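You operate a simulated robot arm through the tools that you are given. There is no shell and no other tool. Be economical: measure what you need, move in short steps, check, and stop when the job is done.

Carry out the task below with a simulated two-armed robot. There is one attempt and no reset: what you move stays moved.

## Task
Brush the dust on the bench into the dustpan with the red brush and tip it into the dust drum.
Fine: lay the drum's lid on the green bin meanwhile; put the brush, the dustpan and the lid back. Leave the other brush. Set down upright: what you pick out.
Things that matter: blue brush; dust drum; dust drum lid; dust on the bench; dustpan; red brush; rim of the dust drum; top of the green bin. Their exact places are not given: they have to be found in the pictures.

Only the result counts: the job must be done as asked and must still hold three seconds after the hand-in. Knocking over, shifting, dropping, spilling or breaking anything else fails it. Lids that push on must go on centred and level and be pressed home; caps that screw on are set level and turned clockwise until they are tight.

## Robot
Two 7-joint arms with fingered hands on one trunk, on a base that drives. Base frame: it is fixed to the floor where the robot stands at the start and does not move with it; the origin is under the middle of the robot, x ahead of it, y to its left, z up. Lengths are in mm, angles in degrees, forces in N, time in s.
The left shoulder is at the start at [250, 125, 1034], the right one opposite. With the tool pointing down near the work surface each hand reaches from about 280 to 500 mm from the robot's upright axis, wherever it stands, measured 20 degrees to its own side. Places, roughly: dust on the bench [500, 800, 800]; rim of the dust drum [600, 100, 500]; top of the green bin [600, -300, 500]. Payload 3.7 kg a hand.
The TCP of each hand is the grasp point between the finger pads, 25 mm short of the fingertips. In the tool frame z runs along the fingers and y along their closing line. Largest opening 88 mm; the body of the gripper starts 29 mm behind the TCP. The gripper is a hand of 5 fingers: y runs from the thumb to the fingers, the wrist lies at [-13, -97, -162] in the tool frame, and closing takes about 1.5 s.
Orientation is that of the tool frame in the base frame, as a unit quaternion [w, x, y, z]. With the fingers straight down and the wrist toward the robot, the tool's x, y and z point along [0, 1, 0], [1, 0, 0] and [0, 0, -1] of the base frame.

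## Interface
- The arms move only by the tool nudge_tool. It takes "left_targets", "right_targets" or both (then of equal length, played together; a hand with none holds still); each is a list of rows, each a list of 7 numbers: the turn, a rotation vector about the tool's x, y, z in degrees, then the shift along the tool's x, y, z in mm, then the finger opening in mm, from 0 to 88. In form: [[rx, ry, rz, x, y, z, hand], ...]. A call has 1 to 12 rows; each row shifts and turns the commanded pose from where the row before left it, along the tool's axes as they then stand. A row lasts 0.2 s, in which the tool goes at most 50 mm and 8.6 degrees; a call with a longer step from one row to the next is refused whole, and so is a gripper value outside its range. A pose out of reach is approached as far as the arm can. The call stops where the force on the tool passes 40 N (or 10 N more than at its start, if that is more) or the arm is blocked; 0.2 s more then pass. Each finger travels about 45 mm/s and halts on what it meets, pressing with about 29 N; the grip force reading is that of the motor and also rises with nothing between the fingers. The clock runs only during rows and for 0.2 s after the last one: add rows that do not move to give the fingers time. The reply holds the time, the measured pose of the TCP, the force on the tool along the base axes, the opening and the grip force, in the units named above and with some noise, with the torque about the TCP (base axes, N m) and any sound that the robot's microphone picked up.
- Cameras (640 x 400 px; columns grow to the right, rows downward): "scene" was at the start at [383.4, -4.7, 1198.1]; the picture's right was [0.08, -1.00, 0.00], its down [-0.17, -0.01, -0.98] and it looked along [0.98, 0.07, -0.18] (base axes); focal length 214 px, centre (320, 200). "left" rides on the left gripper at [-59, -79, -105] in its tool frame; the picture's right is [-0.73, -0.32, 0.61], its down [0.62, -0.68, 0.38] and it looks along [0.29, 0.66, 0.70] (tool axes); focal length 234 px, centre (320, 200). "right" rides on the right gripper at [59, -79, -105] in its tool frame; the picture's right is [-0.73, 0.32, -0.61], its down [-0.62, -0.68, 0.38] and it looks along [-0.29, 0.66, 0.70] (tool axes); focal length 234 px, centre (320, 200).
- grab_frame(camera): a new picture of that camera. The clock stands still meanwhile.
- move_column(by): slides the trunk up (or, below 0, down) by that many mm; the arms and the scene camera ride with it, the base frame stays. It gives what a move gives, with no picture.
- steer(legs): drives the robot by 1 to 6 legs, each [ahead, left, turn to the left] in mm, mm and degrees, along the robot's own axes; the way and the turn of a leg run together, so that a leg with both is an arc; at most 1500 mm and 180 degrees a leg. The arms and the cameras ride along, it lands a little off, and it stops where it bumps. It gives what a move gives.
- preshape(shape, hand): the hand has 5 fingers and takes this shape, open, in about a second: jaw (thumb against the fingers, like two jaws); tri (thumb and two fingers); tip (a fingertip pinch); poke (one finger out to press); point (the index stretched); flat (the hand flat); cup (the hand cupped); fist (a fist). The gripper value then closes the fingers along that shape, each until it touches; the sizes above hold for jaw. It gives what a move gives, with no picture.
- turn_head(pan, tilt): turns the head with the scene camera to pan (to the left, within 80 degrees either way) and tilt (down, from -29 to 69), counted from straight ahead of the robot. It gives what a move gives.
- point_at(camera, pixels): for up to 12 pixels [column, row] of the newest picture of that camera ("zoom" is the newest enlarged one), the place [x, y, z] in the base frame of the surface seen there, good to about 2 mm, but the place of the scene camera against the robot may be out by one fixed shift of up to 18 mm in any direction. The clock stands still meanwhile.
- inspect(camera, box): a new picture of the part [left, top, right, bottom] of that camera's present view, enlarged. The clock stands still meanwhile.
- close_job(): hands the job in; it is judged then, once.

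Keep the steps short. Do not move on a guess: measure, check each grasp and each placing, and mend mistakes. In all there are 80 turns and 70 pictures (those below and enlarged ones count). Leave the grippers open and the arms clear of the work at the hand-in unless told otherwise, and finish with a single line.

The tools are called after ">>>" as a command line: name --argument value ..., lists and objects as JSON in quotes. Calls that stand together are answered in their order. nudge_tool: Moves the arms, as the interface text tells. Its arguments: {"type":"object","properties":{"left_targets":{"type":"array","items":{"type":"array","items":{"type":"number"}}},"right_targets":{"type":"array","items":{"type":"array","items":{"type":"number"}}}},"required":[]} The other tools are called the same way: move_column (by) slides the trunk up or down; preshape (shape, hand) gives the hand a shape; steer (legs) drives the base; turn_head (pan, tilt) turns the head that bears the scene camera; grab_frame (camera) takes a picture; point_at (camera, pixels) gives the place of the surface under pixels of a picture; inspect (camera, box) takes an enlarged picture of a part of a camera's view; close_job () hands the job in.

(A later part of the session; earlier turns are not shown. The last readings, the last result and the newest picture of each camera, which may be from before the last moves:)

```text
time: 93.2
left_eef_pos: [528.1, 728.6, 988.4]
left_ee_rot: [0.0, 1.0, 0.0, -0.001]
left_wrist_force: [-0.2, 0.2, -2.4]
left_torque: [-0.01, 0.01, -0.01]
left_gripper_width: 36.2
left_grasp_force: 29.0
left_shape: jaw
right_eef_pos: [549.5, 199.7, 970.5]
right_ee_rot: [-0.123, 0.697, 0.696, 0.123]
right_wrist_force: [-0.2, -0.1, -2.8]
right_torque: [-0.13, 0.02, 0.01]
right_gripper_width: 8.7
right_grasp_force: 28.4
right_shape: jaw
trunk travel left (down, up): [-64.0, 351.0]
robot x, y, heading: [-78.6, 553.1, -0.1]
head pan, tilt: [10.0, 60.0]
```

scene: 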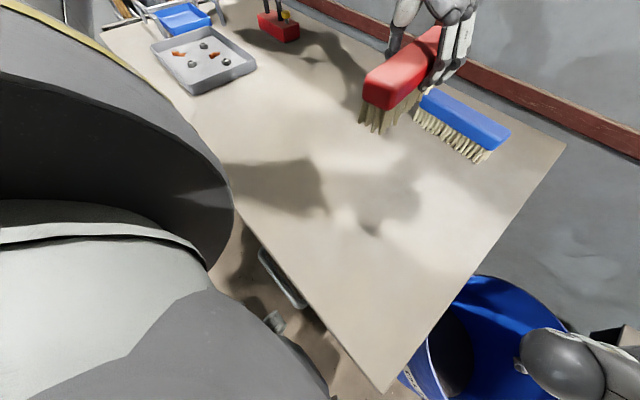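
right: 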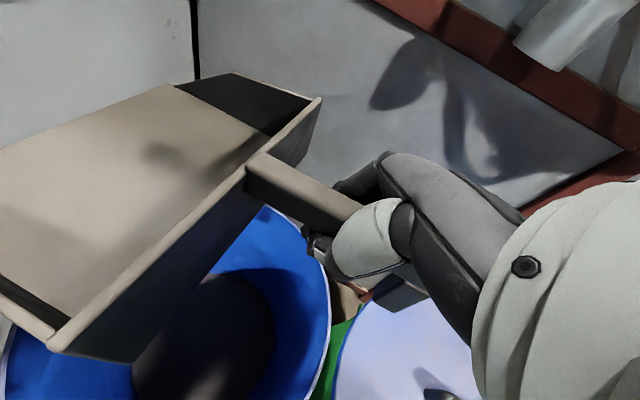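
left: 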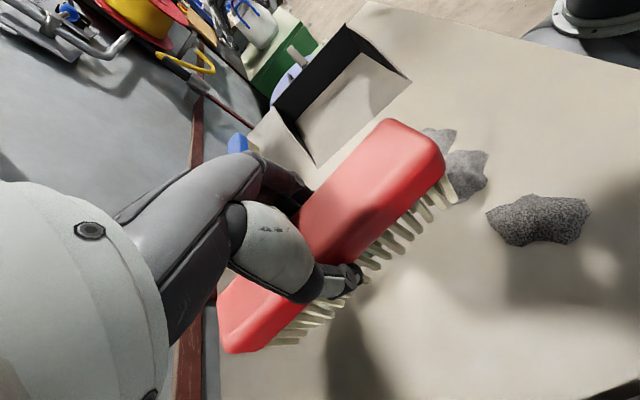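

I'll bring the pan back over its place, some 38 mm above the bench, and look.

>>> nudge_tool --right_targets '[[0, 0, 0, 26.4, -4.1, 24.6, 0], [0, 0, 0, 26.4, -4.1, 24.6, 0], [0, 0, 0, 26.4, -4.1, 24.6, 0], [0, 0, 0, 26.4, -4.1, 24.6, 0], [0, 0, 0, 26.4, -4.1, 24.6, 0], [0, 0, 0, 0, 0, 0, 0]]'

>>> grab_frame --camera "right"

```text
time: 94.6
left_eef_pos: [527.4, 729.2, 989.4]
left_ee_rot: [-0.001, 1.0, -0.002, 0.0]
left_wrist_force: [0.1, 0.8, 0.6]
left_torque: [0.0, 0.01, 0.0]
left_gripper_width: 36.0
left_grasp_force: 29.3
left_shape: jaw
right_eef_pos: [530.2, 367.7, 901.0]
right_ee_rot: [-0.122, 0.697, 0.695, 0.123]
right_wrist_force: [-0.5, -1.1, -1.7]
right_torque: [-0.14, 0.02, 0.02]
right_gripper_width: 8.7
right_grasp_force: 29.3
right_shape: jaw
trunk travel left (down, up): [-64.0, 351.0]
robot x, y, heading: [-82.6, 551.8, -0.1]
head pan, tilt: [10.0, 60.0]
```

```text
18 pictures are left
```

right: 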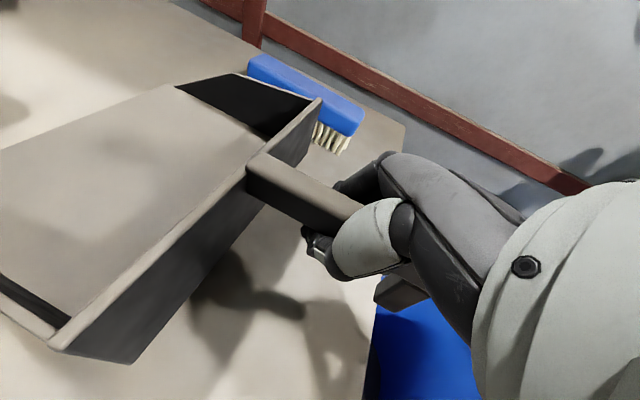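

I'll check that the pan is level relative to the bench.

>>> point_at --camera "right" --pixels '[[320, 101], [52, 348], [176, 86], [5, 155], [130, 360], [300, 190], [100, 200], [200, 130]]'

```text
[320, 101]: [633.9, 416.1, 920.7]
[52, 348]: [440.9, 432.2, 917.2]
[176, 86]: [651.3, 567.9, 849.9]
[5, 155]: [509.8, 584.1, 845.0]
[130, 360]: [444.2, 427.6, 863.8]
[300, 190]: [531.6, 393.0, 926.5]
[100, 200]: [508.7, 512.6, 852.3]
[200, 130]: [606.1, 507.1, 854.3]
```

The pan has slipped in the grip: about 5° nose down, 5° yaw and 15 mm high. I'll correct with a counter-turn and small shift, then measure again.

>>> nudge_tool --right_targets '[[0.8, 2.5, -2.2, 0, 0, 0, 0], [0.8, 2.5, -2.2, 0, 0, 0, 0], [0, 0, 0, -5, -5, 0, 0], [0, 0, 0, -5, 0, 11, 0], [0, 0, 0, -5, 0, 11, 0], [0, 0, 0, 0, 0, 0, 0]]'

>>> grab_frame --camera "right"

>>> point_at --camera "right" --pixels '[[318, 101], [54, 348], [178, 87], [130, 358], [100, 200], [200, 130], [5, 320], [290, 172]]'

```text
time: 96.0
left_eef_pos: [527.7, 728.9, 988.2]
left_ee_rot: [0.0, 1.0, -0.002, -0.001]
left_wrist_force: [0.7, 0.0, -1.4]
left_torque: [-0.03, -0.01, 0.0]
left_gripper_width: 35.9
left_grasp_force: 29.3
left_shape: jaw
right_eef_pos: [524.9, 360.8, 874.1]
right_ee_rot: [-0.157, 0.662, 0.717, 0.148]
right_wrist_force: [0.6, -0.7, -2.7]
right_torque: [-0.13, 0.02, 0.01]
right_gripper_width: 8.9
right_grasp_force: 29.5
right_shape: jaw
trunk travel left (down, up): [-64.0, 351.0]
robot x, y, heading: [-79.0, 548.8, -0.3]
head pan, tilt: [10.0, 60.0]
```

```text
17 pictures are left
```

right: 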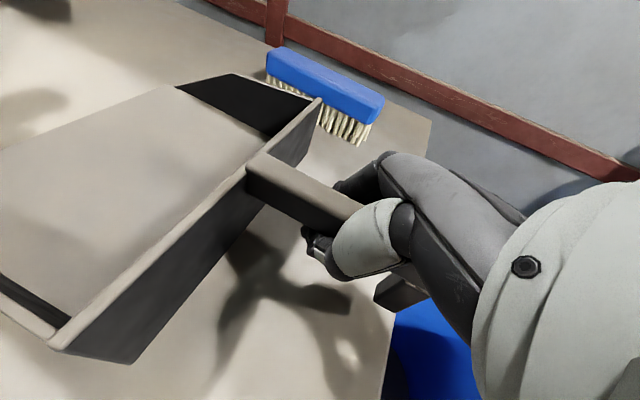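

```text
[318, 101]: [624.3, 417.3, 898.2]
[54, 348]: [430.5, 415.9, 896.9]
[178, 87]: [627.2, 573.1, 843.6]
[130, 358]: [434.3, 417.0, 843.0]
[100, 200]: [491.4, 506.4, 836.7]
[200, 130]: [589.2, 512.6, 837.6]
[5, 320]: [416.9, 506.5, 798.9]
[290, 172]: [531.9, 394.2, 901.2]
```

The yaw and level are restored; the back wall is at x 430–624, y 417, about 31 mm above its place. I'll lower it gently onto the bench.

>>> nudge_tool --right_targets '[[0, 0, 0, -3, 1, 11, 0], [0, 0, 0, -3.5, 0, 8, 0], [0, 0, 0, -2, 0, 4.3, 0], [0, 0, 0, -1.2, 0, 2.6, 0], [0, 0, 0, -0.8, 0, 1.8, 0], [0, 0, 0, -0.4, 0, 1, 0], [0, 0, 0, 0, 0, 0, 0]]'

>>> grab_frame --camera "right"

>>> point_at --camera "right" --pixels '[[318, 101], [54, 348], [178, 87], [130, 358], [100, 200], [200, 130], [60, 130]]'

```text
time: 97.6
left_eef_pos: [528.6, 728.9, 988.9]
left_ee_rot: [0.0, 1.0, 0.0, 0.001]
left_wrist_force: [-0.9, 0.2, -1.2]
left_torque: [-0.02, 0.0, 0.0]
left_gripper_width: 36.2
left_grasp_force: 29.3
left_shape: jaw
right_eef_pos: [525.9, 364.6, 843.6]
right_ee_rot: [-0.156, 0.662, 0.717, 0.149]
right_wrist_force: [0.2, 0.0, 5.9]
right_torque: [-0.6, -0.05, 0.08]
right_gripper_width: 8.9
right_grasp_force: 28.7
right_shape: jaw
trunk travel left (down, up): [-64.0, 351.0]
robot x, y, heading: [-81.4, 547.7, -0.1]
head pan, tilt: [10.0, 60.0]
```

```text
16 pictures are left
```

right: 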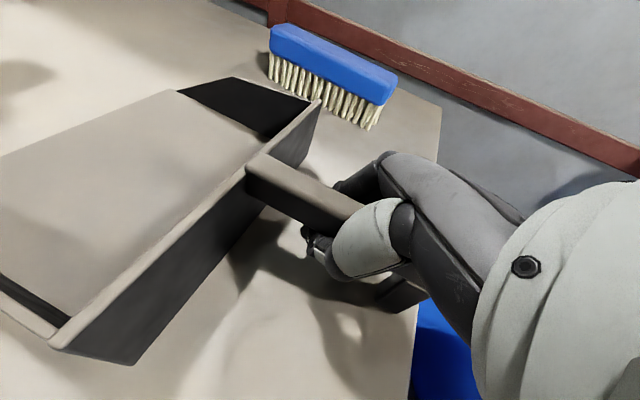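

```text
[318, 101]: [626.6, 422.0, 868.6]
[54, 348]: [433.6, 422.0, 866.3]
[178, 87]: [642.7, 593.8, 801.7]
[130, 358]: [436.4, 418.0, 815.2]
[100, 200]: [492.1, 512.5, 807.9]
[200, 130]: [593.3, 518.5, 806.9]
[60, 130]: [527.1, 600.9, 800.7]
```

The pan touches the bench within 3 mm of its old place. I'll open the hand and withdraw along the fingers.

>>> nudge_tool --right_targets '[[0, 0, 0, 0, 0, 0, 15], [0, 0, 0, 0, 0, 0, 30], [0, 0, 0, 0, 0, 0, 60], [0, 0, 0, 0, 0, 0, 88], [0, 0, 0, 0, 0, 0, 88], [0, 0, 0, 0, 0, 0, 88], [0, 0, 0, 0, 0, 0, 88], [0, 0, 0, 0, 0, -15, 88], [0, 0, 0, 0, 0, -30, 88], [0, 0, 0, 0, 0, -40, 88], [0, 0, 0, 0, 0, -40, 88], [0, 0, 0, 0, 0, -20, 88]]'

>>> grab_frame --camera "right"

```text
time: 100.2
left_eef_pos: [527.2, 729.0, 989.5]
left_ee_rot: [0.0, 1.0, -0.001, 0.0]
left_wrist_force: [-0.4, -0.3, -1.5]
left_torque: [0.0, 0.0, -0.03]
left_gripper_width: 36.1
left_grasp_force: 28.9
left_shape: jaw
right_eef_pos: [530.5, 304.2, 975.2]
right_ee_rot: [-0.157, 0.663, 0.717, 0.149]
right_wrist_force: [0.7, -0.2, 0.1]
right_torque: [-0.02, 0.0, 0.0]
right_gripper_width: 87.9
right_grasp_force: 0.0
right_shape: jaw
trunk travel left (down, up): [-64.0, 351.0]
robot x, y, heading: [-81.5, 545.6, -0.4]
head pan, tilt: [10.0, 60.0]
```

```text
15 pictures are left
```

right: 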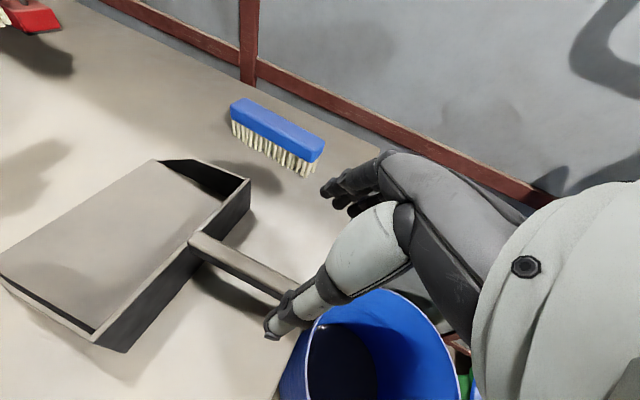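

>>> point_at --camera "right" --pixels '[[248, 181], [93, 337], [156, 160], [2, 276], [197, 238], [262, 275]]'

```text
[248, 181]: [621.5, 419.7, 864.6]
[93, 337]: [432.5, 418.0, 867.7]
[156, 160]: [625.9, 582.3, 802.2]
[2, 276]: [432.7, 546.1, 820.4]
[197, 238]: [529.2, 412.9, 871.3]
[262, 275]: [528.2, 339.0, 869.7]
```

The pan is back exactly where it stood. I'll turn the brush back to lie along y, and straighten the right hand at the same time.

>>> nudge_tool --left_targets '[[0, 0, -8, 0, 0, 0, 20], [0, 0, -8, 0, 0, 0, 20], [0, 0, -8, 0, 0, 0, 20], [0, 0, -8, 0, 0, 0, 20], [0, 0, -8, 0, 0, 0, 20], [0, 0, -8, 0, 0, 0, 20], [0, 0, -8, 0, 0, 0, 20], [0, 0, -8, 0, 0, 0, 20], [0, 0, -8, 0, 0, 0, 20], [0, 0, -8, 0, 0, 0, 20], [0, 0, -8, 0, 0, 0, 20], [0, 0, -2, 0, 0, 0, 20]]' --right_targets '[[-0.165, -6.2, 1.1, 0, 0, 0, 88], [-0.165, -6.2, 1.1, 0, 0, 0, 88], [-0.165, -6.2, 1.1, 0, 0, 0, 88], [-0.165, -6.2, 1.1, 0, 0, 0, 88], [0, 0, 0, 0, 0, 0, 88], [0, 0, 0, 0, 0, 0, 88], [0, 0, 0, 0, 0, 0, 88], [0, 0, 0, 0, 0, 0, 88], [0, 0, 0, 0, 0, 0, 88], [0, 0, 0, 0, 0, 0, 88], [0, 0, 0, 0, 0, 0, 88], [0, 0, 0, 0, 0, 0, 88]]'

>>> steer --legs '[[80, 0, 0]]'

```text
time: 102.8
left_eef_pos: [527.8, 729.0, 988.8]
left_ee_rot: [0.0, 0.707, 0.707, 0.0]
left_wrist_force: [-0.1, -0.2, -2.2]
left_torque: [0.01, 0.02, 0.0]
left_gripper_width: 35.7
left_grasp_force: 29.3
left_shape: jaw
right_eef_pos: [529.2, 303.9, 974.9]
right_ee_rot: [-0.001, 0.707, 0.707, 0.001]
right_wrist_force: [0.2, -0.1, 0.1]
right_torque: [0.0, -0.03, 0.0]
right_gripper_width: 87.8
right_grasp_force: 0.1
right_shape: jaw
trunk travel left (down, up): [-64.0, 351.0]
robot x, y, heading: [-82.2, 551.0, 0.1]
head pan, tilt: [10.0, 60.0]
```

```text
time: 103.9
left_eef_pos: [609.0, 729.0, 987.9]
left_ee_rot: [-0.001, 0.708, 0.706, -0.001]
left_wrist_force: [0.7, -0.2, -2.0]
left_torque: [0.0, 0.02, 0.01]
left_gripper_width: 35.7
left_grasp_force: 28.9
left_shape: jaw
right_eef_pos: [611.5, 303.3, 974.0]
right_ee_rot: [-0.002, 0.706, 0.708, 0.001]
right_wrist_force: [0.5, -0.6, -0.4]
right_torque: [-0.01, 0.01, -0.01]
right_gripper_width: 87.9
right_grasp_force: 0.0
right_shape: jaw
trunk travel left (down, up): [-64.0, 351.0]
robot x, y, heading: [-2.4, 546.2, 0.1]
head pan, tilt: [10.0, 60.0]
```

I'll move the brush over its old place (760,694), still 25 mm high, and look.

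>>> nudge_tool --left_targets '[[0, 0, 0, -8.7, 37.8, 0, 20], [0, 0, 0, -8.7, 37.8, 0, 20], [0, 0, 0, -8.8, 37.9, 0, 20], [0, 0, 0, -8.8, 37.9, 0, 20], [0, 0, 0, 0, 0, 36, 20], [0, 0, 0, 0, 0, 36, 20], [0, 0, 0, 0, 0, 36, 20], [0, 0, 0, 0, 0, 0, 20]]'

>>> grab_frame --camera "left"

>>> point_at --camera "left" --pixels '[[395, 125], [440, 165], [225, 345], [400, 240], [355, 190], [290, 290]]'

```text
time: 105.7
left_eef_pos: [759.1, 692.3, 881.8]
left_ee_rot: [0.0, 0.707, 0.707, 0.001]
left_wrist_force: [-0.7, -0.2, -1.6]
left_torque: [-0.02, -0.01, -0.04]
left_gripper_width: 36.0
left_grasp_force: 28.9
left_shape: jaw
right_eef_pos: [609.5, 304.3, 975.3]
right_ee_rot: [-0.003, 0.707, 0.707, 0.001]
right_wrist_force: [-0.6, -0.4, -0.4]
right_torque: [-0.03, 0.02, 0.0]
right_gripper_width: 87.3
right_grasp_force: 0.1
right_shape: jaw
trunk travel left (down, up): [-64.0, 351.0]
robot x, y, heading: [-3.7, 548.0, 0.0]
head pan, tilt: [10.0, 60.0]
```

```text
14 pictures are left
```

left: 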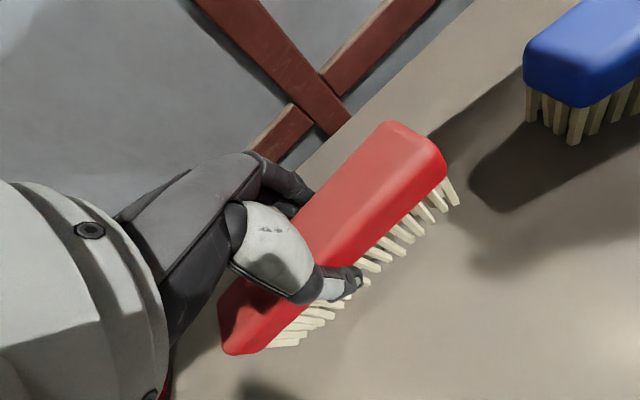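

```text
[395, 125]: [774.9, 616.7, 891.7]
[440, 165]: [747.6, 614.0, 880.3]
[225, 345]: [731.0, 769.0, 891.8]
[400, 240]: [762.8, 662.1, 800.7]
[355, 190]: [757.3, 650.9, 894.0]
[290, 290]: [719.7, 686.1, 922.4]
```

The brush sits in the hand as before. I'll lower it 26 mm until it touches.

>>> nudge_tool --left_targets '[[0, 0, 0, 1.5, 1.3, 12, 20], [0, 0, 0, 0, 0, 7, 20], [0, 0, 0, 0, 0, 4, 20], [0, 0, 0, 0, 0, 2, 20], [0, 0, 0, 0, 0, 1.5, 20], [0, 0, 0, 0, 0, 0, 20]]'

```text
time: 107.1
left_eef_pos: [760.7, 694.2, 855.3]
left_ee_rot: [0.001, 0.708, 0.706, 0.001]
left_wrist_force: [1.1, 1.0, 2.2]
left_torque: [0.01, 0.02, 0.0]
left_gripper_width: 35.9
left_grasp_force: 29.6
left_shape: jaw
right_eef_pos: [610.0, 303.1, 974.8]
right_ee_rot: [-0.002, 0.706, 0.708, 0.001]
right_wrist_force: [-1.0, -0.2, -0.5]
right_torque: [0.0, 0.03, 0.02]
right_gripper_width: 87.6
right_grasp_force: 0.1
right_shape: jaw
trunk travel left (down, up): [-64.0, 351.0]
robot x, y, heading: [0.1, 550.1, -0.2]
head pan, tilt: [10.0, 60.0]
```

It touches at z 855 with a positive force. I'll open and rise straight up.

>>> nudge_tool --left_targets '[[0, 0, 0, 0, 0, 0, 50], [0, 0, 0, 0, 0, 0, 70], [0, 0, 0, 0, 0, 0, 88], [0, 0, 0, 0, 0, 0, 88], [0, 0, 0, 0, 0, 0, 88], [0, 0, 0, 0, 0, 0, 88], [0, 0, 0, 0, 0, -15, 88], [0, 0, 0, 0, 0, -35, 88], [0, 0, 0, 0, 0, -45, 88], [0, 0, 0, 0, 0, -45, 88], [0, 0, 0, 0, 0, -45, 88]]'

>>> grab_frame --camera "left"

>>> point_at --camera "left" --pixels '[[400, 265], [360, 275], [420, 220]]'

```text
time: 109.5
left_eef_pos: [760.4, 695.7, 1039.7]
left_ee_rot: [-0.001, 0.708, 0.707, -0.001]
left_wrist_force: [0.2, -0.5, 1.7]
left_torque: [0.0, 0.0, 0.02]
left_gripper_width: 87.8
left_grasp_force: 0.1
left_shape: jaw
right_eef_pos: [609.4, 302.9, 974.5]
right_ee_rot: [-0.002, 0.706, 0.708, 0.001]
right_wrist_force: [0.3, -0.5, 0.7]
right_torque: [0.01, 0.02, -0.02]
right_gripper_width: 87.7
right_grasp_force: 0.0
right_shape: jaw
trunk travel left (down, up): [-64.0, 351.0]
robot x, y, heading: [3.2, 547.0, 0.0]
head pan, tilt: [10.0, 60.0]
```

```text
13 pictures are left
```

left: 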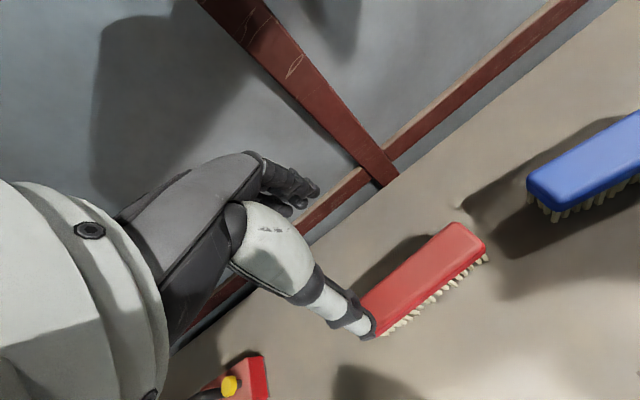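

```text
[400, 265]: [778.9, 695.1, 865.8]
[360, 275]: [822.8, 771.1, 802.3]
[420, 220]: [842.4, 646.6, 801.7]
```

The brush stands upright in its place. I'll retract the left hand and raise the right, then drive back to the lid.

>>> nudge_tool --left_targets '[[0, 0, 0, 0, -30, -30, 88], [0, 0, 0, 10, -30, -30, 88], [0, 0, 0, 15, -30, -30, 88], [0, 0, 0, 15, -35, -20, 88], [0, 0, 0, 15, -35, 0, 88]]' --right_targets '[[0, 0, 0, 0, 0, -30, 88], [0, 0, 0, 0, 0, -30, 88], [0, 0, 0, 0, 0, 0, 88], [0, 0, 0, 0, 0, 0, 88], [0, 0, 0, 0, 0, 0, 88]]'

>>> steer --legs '[[0, -548, 0]]'

>>> grab_frame --camera "right"

```text
time: 110.7
left_eef_pos: [599.2, 752.3, 1150.5]
left_ee_rot: [0.0, 0.708, 0.706, 0.001]
left_wrist_force: [1.2, 0.4, -0.6]
left_torque: [-0.03, -0.01, 0.02]
left_gripper_width: 87.6
left_grasp_force: 0.0
left_shape: jaw
right_eef_pos: [609.0, 303.8, 1034.5]
right_ee_rot: [0.0, 0.706, 0.708, 0.0]
right_wrist_force: [-0.5, 0.2, 0.3]
right_torque: [-0.02, 0.0, 0.02]
right_gripper_width: 87.6
right_grasp_force: 0.0
right_shape: jaw
trunk travel left (down, up): [-64.0, 351.0]
robot x, y, heading: [1.1, 553.1, 0.0]
head pan, tilt: [10.0, 60.0]
```

```text
time: 116.0
left_eef_pos: [599.1, 207.3, 1148.6]
left_ee_rot: [0.0, 0.707, 0.707, 0.0]
left_wrist_force: [-0.4, 0.7, -0.1]
left_torque: [0.01, 0.01, 0.0]
left_gripper_width: 87.8
left_grasp_force: 0.1
left_shape: jaw
right_eef_pos: [611.1, -239.8, 1034.7]
right_ee_rot: [-0.001, 0.705, 0.709, 0.0]
right_wrist_force: [0.4, 0.5, 0.1]
right_torque: [0.02, 0.01, 0.01]
right_gripper_width: 87.6
right_grasp_force: 0.1
right_shape: jaw
trunk travel left (down, up): [-64.0, 351.0]
robot x, y, heading: [0.1, 9.4, 0.0]
head pan, tilt: [10.0, 60.0]
```

```text
12 pictures are left
```

right: 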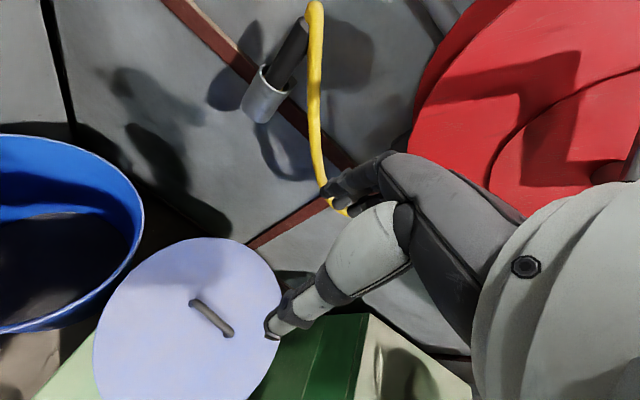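

I'll measure the handle on the lid, the lid edge and the drum's rim.

>>> point_at --camera "right" --pixels '[[195, 304], [212, 318], [229, 332], [277, 285], [96, 350], [200, 240], [142, 225], [100, 158], [40, 136], [120, 278], [60, 326], [10, 331]]'

>>> inspect --camera "right" --box '[0, 110, 200, 350]'

```text
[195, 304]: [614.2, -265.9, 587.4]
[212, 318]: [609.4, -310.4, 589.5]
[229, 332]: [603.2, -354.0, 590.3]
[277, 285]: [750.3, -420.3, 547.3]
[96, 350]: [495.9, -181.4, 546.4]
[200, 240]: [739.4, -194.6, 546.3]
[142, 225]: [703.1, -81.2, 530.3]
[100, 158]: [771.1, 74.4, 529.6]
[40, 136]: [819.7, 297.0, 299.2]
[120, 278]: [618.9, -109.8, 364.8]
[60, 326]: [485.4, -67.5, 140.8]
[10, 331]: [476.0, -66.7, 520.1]
```

```text
1.67 times, centred on (100, 230) of right
```

zoom: 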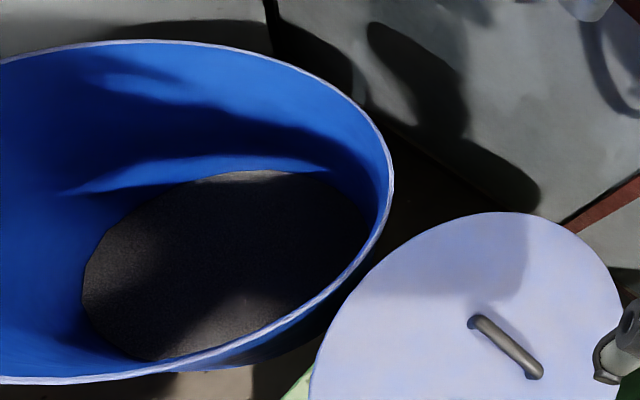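

The lid centre is about (608,-314), its handle centre (609,-310), turned about 7°. The drum's rim centre is (600,58). I'll go down over the handle with the hand turned to match.

>>> nudge_tool --right_targets '[[0, 0, 7.1, -35, -2, 0, 88], [0, 0, 0, -35, 4, 0, 88], [0, 0, 0, 0, 0, 45, 88], [0, 0, 0, 0, 0, 45, 88], [0, 0, 0, 0, 0, 45, 88], [0, 0, 0, 0, 0, 45, 88], [0, 0, 0, 0, 0, 45, 88], [0, 0, 0, 0, 0, 45, 88], [0, 0, 0, 0, 0, 45, 88], [0, 0, 0, 0, 0, 45, 88], [0, 0, 0, 0, 0, 40, 88], [0, 0, 0, 0, 0, 0, 88]]'

>>> grab_frame --camera "right"

```text
time: 118.6
left_eef_pos: [598.9, 207.4, 1149.2]
left_ee_rot: [-0.001, 0.707, 0.707, 0.0]
left_wrist_force: [-0.1, -0.5, 0.4]
left_torque: [0.03, -0.02, -0.02]
left_gripper_width: 87.6
left_grasp_force: 0.2
left_shape: jaw
right_eef_pos: [608.1, -309.5, 633.3]
right_ee_rot: [-0.001, 0.747, 0.664, 0.0]
right_wrist_force: [0.5, 0.6, 0.2]
right_torque: [0.01, 0.0, 0.05]
right_gripper_width: 87.5
right_grasp_force: 0.1
right_shape: jaw
trunk travel left (down, up): [-64.0, 351.0]
robot x, y, heading: [-1.6, 3.6, 0.0]
head pan, tilt: [10.0, 60.0]
```

```text
10 pictures are left
```

right: 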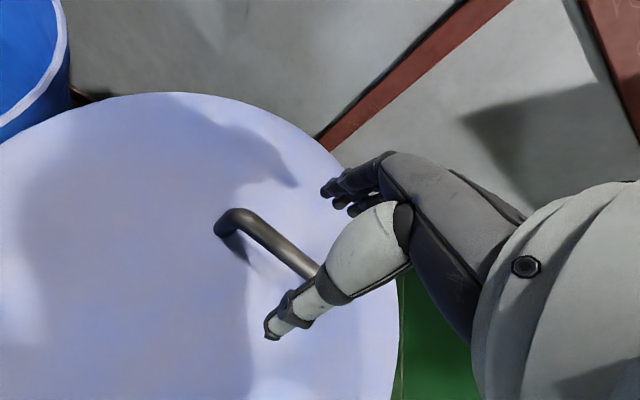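

It's well aligned. I'll go down to z 580 and close fully.

>>> nudge_tool --right_targets '[[0, 0, 0, 0, 1, 25, 88], [0, 0, 0, 0, 0, 20, 88], [0, 0, 0, 0, 0, 8, 88], [0, 0, 0, 0, 0, 0, 50], [0, 0, 0, 0, 0, 0, 0], [0, 0, 0, 0, 0, 0, 0], [0, 0, 0, 0, 0, 0, 0], [0, 0, 0, 0, 0, 0, 0], [0, 0, 0, 0, 0, 0, 0], [0, 0, 0, 0, 0, 0, 0], [0, 0, 0, 0, 0, 0, 0], [0, 0, 0, 0, 0, 0, 0]]'

>>> nudge_tool --right_targets '[[0, 0, 0, 0, 0, 0, 0], [0, 0, 0, 0, 0, -5, 0], [0, 0, 0, 0, 0, -10, 0], [0, 0, 0, 0, 0, -15, 0], [0, 0, 0, 0, 0, 0, 0]]'

>>> grab_frame --camera "right"

>>> point_at --camera "right" --pixels '[[60, 100], [200, 80], [60, 370], [300, 120], [420, 380], [120, 200], [285, 180]]'

```text
time: 121.2
left_eef_pos: [599.9, 206.7, 1147.4]
left_ee_rot: [-0.001, 0.707, 0.708, -0.001]
left_wrist_force: [1.0, 0.6, 0.1]
left_torque: [0.01, 0.0, 0.01]
left_gripper_width: 87.7
left_grasp_force: 0.0
left_shape: jaw
right_eef_pos: [608.1, -308.8, 579.6]
right_ee_rot: [-0.002, 0.748, 0.664, -0.001]
right_wrist_force: [-0.3, -0.6, 0.6]
right_torque: [0.01, 0.0, -0.01]
right_gripper_width: 1.1
right_grasp_force: 29.1
right_shape: jaw
trunk travel left (down, up): [-64.0, 351.0]
robot x, y, heading: [-1.6, 6.1, 0.3]
head pan, tilt: [10.0, 60.0]
```

```text
time: 122.4
left_eef_pos: [599.9, 205.5, 1149.0]
left_ee_rot: [-0.001, 0.707, 0.708, 0.0]
left_wrist_force: [0.6, -0.4, -0.1]
left_torque: [0.02, -0.02, 0.02]
left_gripper_width: 87.8
left_grasp_force: 0.1
left_shape: jaw
right_eef_pos: [608.2, -308.6, 610.4]
right_ee_rot: [-0.002, 0.748, 0.664, 0.0]
right_wrist_force: [-0.7, 0.5, -4.3]
right_torque: [0.01, 0.01, 0.01]
right_gripper_width: 1.4
right_grasp_force: 28.5
right_shape: jaw
trunk travel left (down, up): [-64.0, 351.0]
robot x, y, heading: [-2.4, 2.9, 0.1]
head pan, tilt: [10.0, 60.0]
```

```text
9 pictures are left
```

right: 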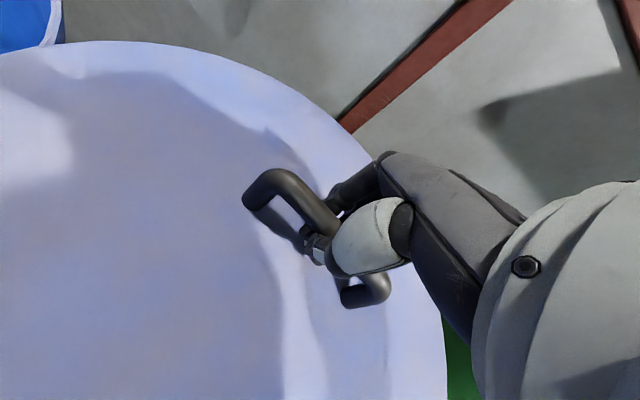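

```text
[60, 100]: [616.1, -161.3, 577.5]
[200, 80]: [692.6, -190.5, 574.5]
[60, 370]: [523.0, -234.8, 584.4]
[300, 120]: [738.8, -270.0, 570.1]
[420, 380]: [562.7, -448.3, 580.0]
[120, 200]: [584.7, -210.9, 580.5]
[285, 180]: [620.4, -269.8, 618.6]
```

The lid is lifted, with its far side about 4° low. I'll raise it, turn the hand back by 7° and pitch by 4°, and start carrying it across.

>>> nudge_tool --right_targets '[[0, 0, 0, 0, 0, -25, 0], [0, 0, 0, 0, 0, -35, 0], [0, 0, 0, 0, 0, -35, 0], [0, 0, -7.1, 0, 0, 0, 0], [-3.8, 0, 0, 0, 0, 0, 0], [0, 0, 0, 20, 0, 0, 0], [0, 0, 0, 35, 0, 0, 0], [0, 0, 0, 37, 0, 0, 0], [0, 0, 0, 37, 0, 0, 0], [0, 0, 0, 37, 0, 0, 0], [0, 0, 0, 37, 0, 0, 0], [0, 0, 0, 20, 0, 0, 0]]'

>>> nudge_tool --right_targets '[[0, 0, 0, 25, 0, 0, 0], [0, 0, 0, 35, 0, 0, 0], [0, 0, 0, 35, 0, 0, 0], [0, 0, 0, 30, 0, 0, 0], [0, 0, 0, 20, 0, 0, 0], [0, 0, 0, 0, 0, 0, 0], [0, 0, 0, 0, 0, 0, 0]]'

>>> grab_frame --camera "right"

>>> point_at --camera "right" --pixels '[[60, 100], [200, 80], [60, 370], [300, 120], [420, 380], [120, 200], [268, 178], [365, 290], [345, 150]]'

```text
time: 125.0
left_eef_pos: [599.5, 206.8, 1148.7]
left_ee_rot: [0.0, 0.707, 0.708, -0.001]
left_wrist_force: [1.1, -0.6, 0.4]
left_torque: [0.02, 0.01, -0.01]
left_gripper_width: 87.4
left_grasp_force: 0.2
left_shape: jaw
right_eef_pos: [608.7, -87.0, 705.7]
right_ee_rot: [0.023, 0.705, 0.709, 0.022]
right_wrist_force: [-0.2, 0.2, -4.3]
right_torque: [0.04, 0.08, -0.02]
right_gripper_width: 1.6
right_grasp_force: 29.0
right_shape: jaw
right hand out of reach, approached as far as the arm can: row 9
trunk travel left (down, up): [-64.0, 351.0]
robot x, y, heading: [1.3, 1.0, 0.1]
head pan, tilt: [10.0, 60.0]
```

```text
time: 126.6
left_eef_pos: [599.8, 208.0, 1148.6]
left_ee_rot: [-0.001, 0.707, 0.707, -0.001]
left_wrist_force: [0.2, 0.3, -0.4]
left_torque: [0.01, -0.01, 0.02]
left_gripper_width: 87.7
left_grasp_force: 0.1
left_shape: jaw
right_eef_pos: [607.2, 59.6, 706.3]
right_ee_rot: [0.023, 0.705, 0.709, 0.024]
right_wrist_force: [-0.1, 0.0, -3.8]
right_torque: [0.04, 0.0, -0.03]
right_gripper_width: 1.4
right_grasp_force: 28.8
right_shape: jaw
trunk travel left (down, up): [-64.0, 351.0]
robot x, y, heading: [0.9, 6.5, -0.2]
head pan, tilt: [10.0, 60.0]
```

```text
8 pictures are left
```

right: 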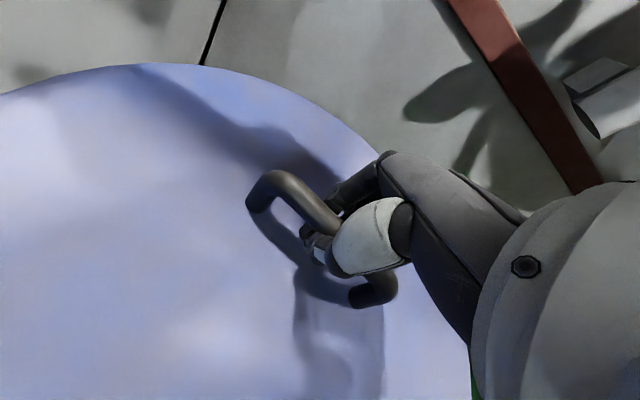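

```text
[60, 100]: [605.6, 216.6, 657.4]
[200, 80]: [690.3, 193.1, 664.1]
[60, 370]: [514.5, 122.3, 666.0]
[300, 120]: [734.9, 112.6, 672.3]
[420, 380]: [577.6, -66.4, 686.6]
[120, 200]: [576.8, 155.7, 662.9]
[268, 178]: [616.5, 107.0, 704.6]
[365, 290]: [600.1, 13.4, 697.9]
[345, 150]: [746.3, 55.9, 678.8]
```

The lid is now low on the left side by about 6° and the far side is 1.4° high. I'll correct with a counter-turn and measure again.

>>> nudge_tool --right_targets '[[0.4, 2, 0, 0, 0, 0, 0], [0.4, 2, 0, 0, 0, 0, 0], [0.4, 1.9, 0, 0, 0, 0, 0], [0, 0, 0, 0, 0, 0, 0], [0, 0, 0, 0, 0, 0, 0]]'

>>> grab_frame --camera "right"

>>> point_at --camera "right" --pixels '[[60, 100], [200, 80], [60, 370], [300, 120], [420, 380], [120, 200], [268, 178], [365, 290], [370, 150], [462, 320], [205, 66], [330, 115]]'

```text
time: 127.8
left_eef_pos: [600.3, 206.3, 1147.8]
left_ee_rot: [-0.001, 0.707, 0.707, 0.0]
left_wrist_force: [0.2, -0.7, -0.2]
left_torque: [0.02, -0.03, 0.0]
left_gripper_width: 87.9
left_grasp_force: 0.2
left_shape: jaw
right_eef_pos: [608.4, 59.0, 707.6]
right_ee_rot: [-0.022, 0.703, 0.709, 0.054]
right_wrist_force: [-0.1, 0.4, -4.9]
right_torque: [0.02, 0.07, 0.01]
right_gripper_width: 1.5
right_grasp_force: 29.4
right_shape: jaw
trunk travel left (down, up): [-64.0, 351.0]
robot x, y, heading: [0.7, 3.9, -0.1]
head pan, tilt: [10.0, 60.0]
```

```text
7 pictures are left
```

right: 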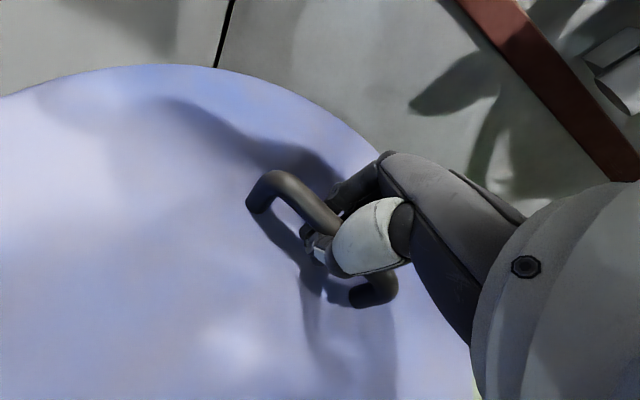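

```text
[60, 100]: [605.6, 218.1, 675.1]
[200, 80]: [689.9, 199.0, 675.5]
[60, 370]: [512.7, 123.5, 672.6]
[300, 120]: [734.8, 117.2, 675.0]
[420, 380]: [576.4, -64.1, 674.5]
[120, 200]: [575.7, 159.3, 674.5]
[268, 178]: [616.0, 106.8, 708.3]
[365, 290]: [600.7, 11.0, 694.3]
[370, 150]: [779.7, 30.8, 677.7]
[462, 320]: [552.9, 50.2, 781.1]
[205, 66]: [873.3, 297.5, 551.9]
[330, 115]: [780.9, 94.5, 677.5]
```

The lid is level now (673–677). I'll measure points along its edge to find its centre before lowering.

>>> point_at --camera "right" --pixels '[[60, 83], [110, 71], [160, 67], [210, 71], [250, 80], [290, 97], [320, 113], [345, 131], [468, 385], [30, 91], [466, 365]]'

```text
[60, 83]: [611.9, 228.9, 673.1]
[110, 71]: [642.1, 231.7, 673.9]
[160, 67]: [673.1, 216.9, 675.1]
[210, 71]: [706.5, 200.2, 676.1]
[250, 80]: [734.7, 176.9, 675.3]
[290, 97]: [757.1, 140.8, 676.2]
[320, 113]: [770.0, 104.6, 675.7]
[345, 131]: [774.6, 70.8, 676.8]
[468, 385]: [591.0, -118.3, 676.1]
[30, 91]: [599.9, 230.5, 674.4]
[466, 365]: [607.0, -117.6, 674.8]
```

The lid centre is (601,57) and the drum's is (600,58), so they match. I'll lower it 110 mm straight down (compensating for the hand tilt).

>>> nudge_tool --right_targets '[[0, 0, 0, -1.6, -0.9, 14.9, 0], [0, 0, 0, -2.7, -1.1, 24.8, 0], [0, 0, 0, -2.7, -1.1, 24.8, 0], [0, 0, 0, -2.1, -0.9, 19.9, 0], [0, 0, 0, -1.6, -0.7, 14.9, 0], [0, 0, 0, -1.1, -0.5, 9.9, 0], [0, 0, 0, 0, 0, 0, 0], [0, 0, 0, 0, 0, 0, 0]]'

>>> grab_frame --camera "right"

>>> point_at --camera "right" --pixels '[[60, 83], [110, 73], [210, 73], [250, 82], [290, 99], [345, 134], [468, 390], [30, 93], [60, 370], [300, 120], [420, 380], [120, 200]]'

```text
time: 129.6
left_eef_pos: [598.9, 207.5, 1148.9]
left_ee_rot: [-0.001, 0.707, 0.707, 0.0]
left_wrist_force: [0.1, -0.9, 0.0]
left_torque: [0.0, -0.01, 0.0]
left_gripper_width: 87.6
left_grasp_force: 0.0
left_shape: jaw
right_eef_pos: [606.2, 58.0, 596.7]
right_ee_rot: [-0.022, 0.704, 0.708, 0.053]
right_wrist_force: [-0.4, -0.4, -4.6]
right_torque: [0.01, 0.04, -0.04]
right_gripper_width: 1.3
right_grasp_force: 28.7
right_shape: jaw
trunk travel left (down, up): [-64.0, 351.0]
robot x, y, heading: [-1.0, 3.5, 0.0]
head pan, tilt: [10.0, 60.0]
```

```text
6 pictures are left
```

right: 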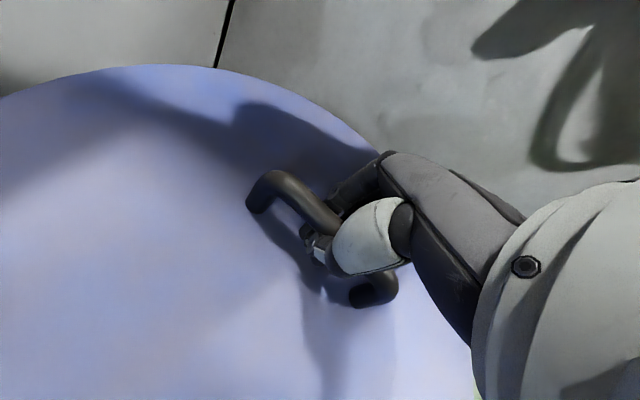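

```text
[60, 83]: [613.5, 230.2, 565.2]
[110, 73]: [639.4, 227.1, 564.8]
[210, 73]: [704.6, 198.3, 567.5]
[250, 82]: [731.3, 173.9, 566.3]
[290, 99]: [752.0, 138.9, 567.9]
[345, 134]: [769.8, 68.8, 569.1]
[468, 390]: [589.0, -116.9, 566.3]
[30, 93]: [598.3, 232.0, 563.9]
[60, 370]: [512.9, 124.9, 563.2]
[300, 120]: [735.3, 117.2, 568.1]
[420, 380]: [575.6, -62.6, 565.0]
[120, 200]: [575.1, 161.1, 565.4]
```

Level within about 1° and centred within 3 mm. I'll apply the last small correction and lower until it seats.

>>> nudge_tool --right_targets '[[1.1, 0, 0, 0, 2.5, 0, 0], [0, 0, 0, -0.5, -0.1, 5, 0], [0, 0, 0, -0.5, -0.1, 5, 0], [0, 0, 0, -0.4, -0.1, 4, 0], [0, 0, 0, -0.3, -0.1, 3, 0], [0, 0, 0, -0.3, -0.1, 3, 0], [0, 0, 0, -0.3, -0.1, 3, 0], [0, 0, 0, -0.3, -0.1, 3, 0], [0, 0, 0, 0, 0, 0, 0]]'

>>> grab_frame --camera "right"

>>> point_at --camera "right" --pixels '[[60, 90], [110, 76], [210, 76], [250, 85], [290, 102], [345, 137], [466, 390], [30, 100], [60, 370], [300, 125], [420, 380], [120, 200]]'

```text
time: 131.6
left_eef_pos: [599.3, 206.8, 1149.8]
left_ee_rot: [0.0, 0.707, 0.707, 0.0]
left_wrist_force: [-0.6, 0.5, -0.4]
left_torque: [-0.01, 0.02, 0.01]
left_gripper_width: 87.8
left_grasp_force: 0.0
left_shape: jaw
right_eef_pos: [610.6, 58.9, 573.0]
right_ee_rot: [-0.028, 0.703, 0.709, 0.048]
right_wrist_force: [0.5, -0.5, 10.3]
right_torque: [0.02, -0.16, -0.01]
right_gripper_width: 0.9
right_grasp_force: 29.0
right_shape: jaw
trunk travel left (down, up): [-64.0, 351.0]
robot x, y, heading: [3.4, 5.9, 0.1]
head pan, tilt: [10.0, 60.0]
```

```text
5 pictures are left
```

right: 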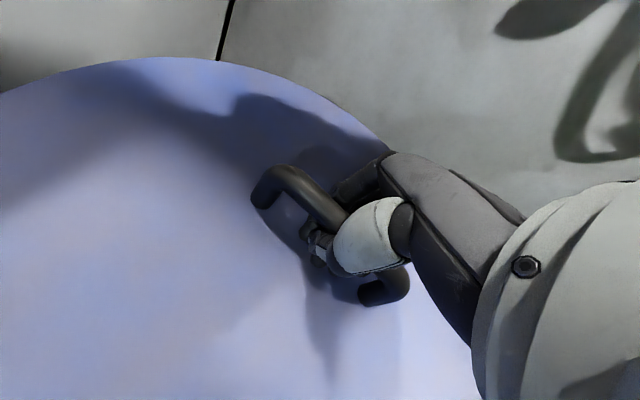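

```text
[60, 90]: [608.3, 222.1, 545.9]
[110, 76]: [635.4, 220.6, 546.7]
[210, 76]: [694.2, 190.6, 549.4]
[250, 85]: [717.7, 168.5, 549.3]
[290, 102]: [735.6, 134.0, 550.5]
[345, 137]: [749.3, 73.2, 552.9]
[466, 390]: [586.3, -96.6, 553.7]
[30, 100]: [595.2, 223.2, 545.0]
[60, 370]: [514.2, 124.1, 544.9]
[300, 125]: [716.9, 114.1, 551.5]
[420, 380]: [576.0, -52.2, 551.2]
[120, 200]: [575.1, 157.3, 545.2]
```

It touches with about 14 N. The far-right side is still some 8 mm high. I'll measure the edge to check the centring.

>>> point_at --camera "right" --pixels '[[20, 90], [60, 76], [100, 66], [160, 60], [200, 62], [235, 68], [270, 80], [300, 95], [330, 111], [360, 133], [471, 390], [473, 398]]'

```text
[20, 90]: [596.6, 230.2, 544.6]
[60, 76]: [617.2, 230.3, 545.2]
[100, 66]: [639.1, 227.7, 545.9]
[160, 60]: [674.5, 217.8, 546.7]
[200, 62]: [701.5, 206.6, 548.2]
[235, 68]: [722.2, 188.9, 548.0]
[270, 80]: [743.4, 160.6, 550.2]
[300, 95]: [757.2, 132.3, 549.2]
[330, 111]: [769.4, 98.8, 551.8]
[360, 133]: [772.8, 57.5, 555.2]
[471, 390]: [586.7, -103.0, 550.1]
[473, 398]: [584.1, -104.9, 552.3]
```

The centring is right (about (600,58)); only the hand holds it tilted. I'll release and rise, then look at how it settled.

>>> nudge_tool --right_targets '[[0, 0, 0, 0, 0, 0, 20], [0, 0, 0, 0, 0, 0, 50], [0, 0, 0, 0, 0, 0, 88], [0, 0, 0, 0, 0, 0, 88], [0, 0, 0, 0, 0, 0, 88], [0, 0, 0, 0, 0, 0, 88], [0, 0, 0, 0, 0, 0, 88], [0, 0, 0, 0, 0, 0, 88], [0, 0, 0, 0, 0, -15, 88], [0, 0, 0, 0, 0, -30, 88], [0, 0, 0, 0, 0, -35, 88], [0, 0, 0, 0, 0, -35, 88]]'

>>> grab_frame --camera "right"

```text
time: 134.2
left_eef_pos: [600.3, 206.6, 1147.7]
left_ee_rot: [0.0, 0.707, 0.707, 0.0]
left_wrist_force: [-0.5, -0.2, 0.5]
left_torque: [-0.03, 0.0, -0.01]
left_gripper_width: 87.9
left_grasp_force: 0.0
left_shape: jaw
right_eef_pos: [605.1, 44.7, 685.9]
right_ee_rot: [-0.029, 0.703, 0.709, 0.046]
right_wrist_force: [0.7, 0.0, 0.5]
right_torque: [0.02, 0.02, 0.02]
right_gripper_width: 87.8
right_grasp_force: 0.1
right_shape: jaw
trunk travel left (down, up): [-64.0, 351.0]
robot x, y, heading: [0.6, 6.3, 0.4]
head pan, tilt: [10.0, 60.0]
```

```text
4 pictures are left
```

right: 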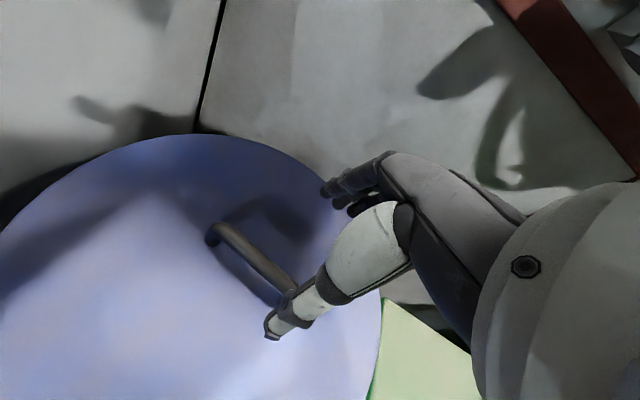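

>>> point_at --camera "right" --pixels '[[20, 230], [100, 155], [180, 138], [250, 147], [300, 170], [378, 310], [376, 370], [40, 370], [140, 260], [220, 230], [255, 262], [330, 200]]'

```text
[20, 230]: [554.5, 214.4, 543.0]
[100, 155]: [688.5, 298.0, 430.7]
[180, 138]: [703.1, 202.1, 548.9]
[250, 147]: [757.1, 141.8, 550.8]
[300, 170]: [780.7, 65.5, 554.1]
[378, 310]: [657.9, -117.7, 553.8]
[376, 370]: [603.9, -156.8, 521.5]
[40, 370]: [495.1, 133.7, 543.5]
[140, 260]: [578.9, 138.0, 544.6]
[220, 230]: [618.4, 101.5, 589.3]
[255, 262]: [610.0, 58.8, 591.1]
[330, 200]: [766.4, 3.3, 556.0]
```

The far-right edge is about 12 mm high, so it needs pressing home. I'll straighten the hand, close the fingers, and press down at about (690,-28).

>>> nudge_tool --right_targets '[[1.4, -6.1, 0.5, 0, 0, 0, 40], [0, 0, 0, -24, 29, 0, 0], [0, 0, 0, -24, 28, 0, 0], [0, 0, 0, -24, 28, 0, 0], [0, 0, 0, 0, 0, 0, 0], [0, 0, 0, 0, 0, 0, 0], [0, 0, 0, 0, 0, 0, 0], [0, 0, 0, 0, 0, 0, 0], [0, 0, 0, 0, 0, 35, 0], [0, 0, 0, 0, 0, 30, 0], [0, 0, 0, 0, 0, 15, 0], [0, 0, 0, 0, 0, 0, 0]]'

>>> nudge_tool --right_targets '[[0, 0, 0, 0, 0, 5, 0], [0, 0, 0, 0, 0, 5, 0], [0, 0, 0, 0, 0, 4, 0], [0, 0, 0, 0, 0, 4, 0], [0, 0, 0, 0, 0, 4, 0], [0, 0, 0, 0, 0, 3, 0], [0, 0, 0, 0, 0, 3, 0], [0, 0, 0, 0, 0, 3, 0], [0, 0, 0, 0, 0, 3, 0], [0, 0, 0, 0, 0, 3, 0], [0, 0, 0, 0, 0, 3, 0]]'

```text
time: 136.8
left_eef_pos: [599.3, 207.9, 1147.6]
left_ee_rot: [0.0, 0.707, 0.707, 0.0]
left_wrist_force: [0.3, -0.3, 0.1]
left_torque: [0.04, 0.02, -0.03]
left_gripper_width: 88.0
left_grasp_force: 0.1
left_shape: jaw
right_eef_pos: [691.9, -26.9, 605.6]
right_ee_rot: [0.0, 0.706, 0.708, 0.0]
right_wrist_force: [1.0, 0.0, -0.6]
right_torque: [0.01, -0.01, 0.0]
right_gripper_width: 0.2
right_grasp_force: 28.7
right_shape: jaw
trunk travel left (down, up): [-64.0, 351.0]
robot x, y, heading: [-5.9, 2.8, 0.1]
head pan, tilt: [10.0, 60.0]
```

```text
time: 139.0
left_eef_pos: [597.5, 205.5, 1150.2]
left_ee_rot: [0.0, 0.707, 0.707, 0.001]
left_wrist_force: [-0.6, -0.6, 0.1]
left_torque: [0.04, 0.02, -0.01]
left_gripper_width: 87.7
left_grasp_force: 0.1
left_shape: jaw
right_eef_pos: [697.6, -22.8, 578.1]
right_ee_rot: [0.004, 0.708, 0.706, 0.009]
right_wrist_force: [-3.6, -0.9, 22.8]
right_torque: [0.02, 0.08, -0.01]
right_gripper_width: 0.0
right_grasp_force: 28.6
right_shape: jaw
trunk travel left (down, up): [-64.0, 351.0]
robot x, y, heading: [0.3, 2.5, 0.0]
head pan, tilt: [10.0, 60.0]
stopped in row 11 (right hand): the force on the tool passed its limit at 43 N (the readings are from after the stop); the commanded pose is now the measured one
5 turns are left
```

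It pressed to 43 N there. Next I'll rise, press on the middle of the handle as well, rise again, and measure the lid.

>>> nudge_tool --right_targets '[[0, 0, 0, 0, 0, -35, 0], [0, 0, 0, 0, 0, -35, 0], [0, 0, 0, 27, -31, 0, 0], [0, 0, 0, 27, -31, 0, 0], [0, 0, 0, 27, -31, 0, 0], [0, 0, 0, 0, 0, 15, 0], [0, 0, 0, 0, 0, 5, 0], [0, 0, 0, 0, 0, 5, 0], [0, 0, 0, 0, 0, 4, 0], [0, 0, 0, 0, 0, 4, 0], [0, 0, 0, 0, 0, 4, 0], [0, 0, 0, 0, 0, 4, 0]]'

>>> nudge_tool --right_targets '[[0, 0, 0, 0, 0, -20, 0], [0, 0, 0, 0, 0, -40, 0], [0, 0, 0, 0, 0, -40, 0], [0, 0, 0, 0, 0, 0, 0]]'

>>> grab_frame --camera "right"

>>> point_at --camera "right" --pixels '[[20, 260], [60, 210], [150, 165], [200, 160], [250, 180], [300, 210], [340, 350], [320, 390], [40, 370], [140, 240], [100, 320], [270, 360]]'

```text
time: 141.4
left_eef_pos: [597.5, 205.7, 1150.8]
left_ee_rot: [0.0, 0.707, 0.708, 0.001]
left_wrist_force: [0.4, 1.4, -0.2]
left_torque: [0.0, 0.0, -0.02]
left_gripper_width: 87.7
left_grasp_force: 0.0
left_shape: jaw
right_eef_pos: [602.7, 59.5, 613.8]
right_ee_rot: [0.003, 0.705, 0.709, 0.013]
right_wrist_force: [-9.3, -3.0, 22.7]
right_torque: [-0.08, -0.08, -0.05]
right_gripper_width: 0.0
right_grasp_force: 29.0
right_shape: jaw
trunk travel left (down, up): [-64.0, 351.0]
robot x, y, heading: [0.6, 3.4, -0.2]
head pan, tilt: [10.0, 60.0]
stopped in row 11 (right hand): the force on the tool passed its limit at 44 N (the readings are from after the stop); the commanded pose is now the measured one
```

```text
time: 142.4
left_eef_pos: [599.7, 205.6, 1148.3]
left_ee_rot: [0.0, 0.707, 0.707, -0.001]
left_wrist_force: [-0.4, -0.1, 0.0]
left_torque: [0.03, 0.01, 0.02]
left_gripper_width: 87.5
left_grasp_force: 0.2
left_shape: jaw
right_eef_pos: [600.9, 56.0, 708.8]
right_ee_rot: [0.002, 0.707, 0.707, 0.008]
right_wrist_force: [-0.2, -0.8, 0.5]
right_torque: [0.01, 0.01, 0.02]
right_gripper_width: 0.3
right_grasp_force: 28.9
right_shape: jaw
trunk travel left (down, up): [-64.0, 351.0]
robot x, y, heading: [-2.9, 2.7, -0.1]
head pan, tilt: [10.0, 60.0]
```

```text
3 pictures are left
```

right: 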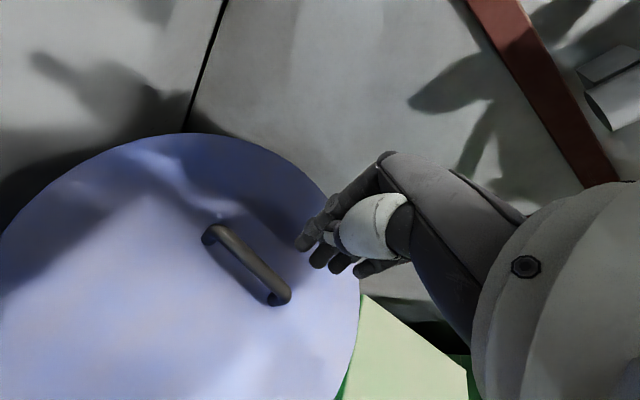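

```text
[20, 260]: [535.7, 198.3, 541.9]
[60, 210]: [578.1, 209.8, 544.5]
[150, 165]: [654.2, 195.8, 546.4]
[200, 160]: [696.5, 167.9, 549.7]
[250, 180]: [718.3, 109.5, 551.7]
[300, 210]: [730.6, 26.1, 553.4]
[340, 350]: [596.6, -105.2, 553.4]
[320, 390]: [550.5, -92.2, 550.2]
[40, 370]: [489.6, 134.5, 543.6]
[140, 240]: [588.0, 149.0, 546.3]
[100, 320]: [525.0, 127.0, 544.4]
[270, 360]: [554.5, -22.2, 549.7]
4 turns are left
```

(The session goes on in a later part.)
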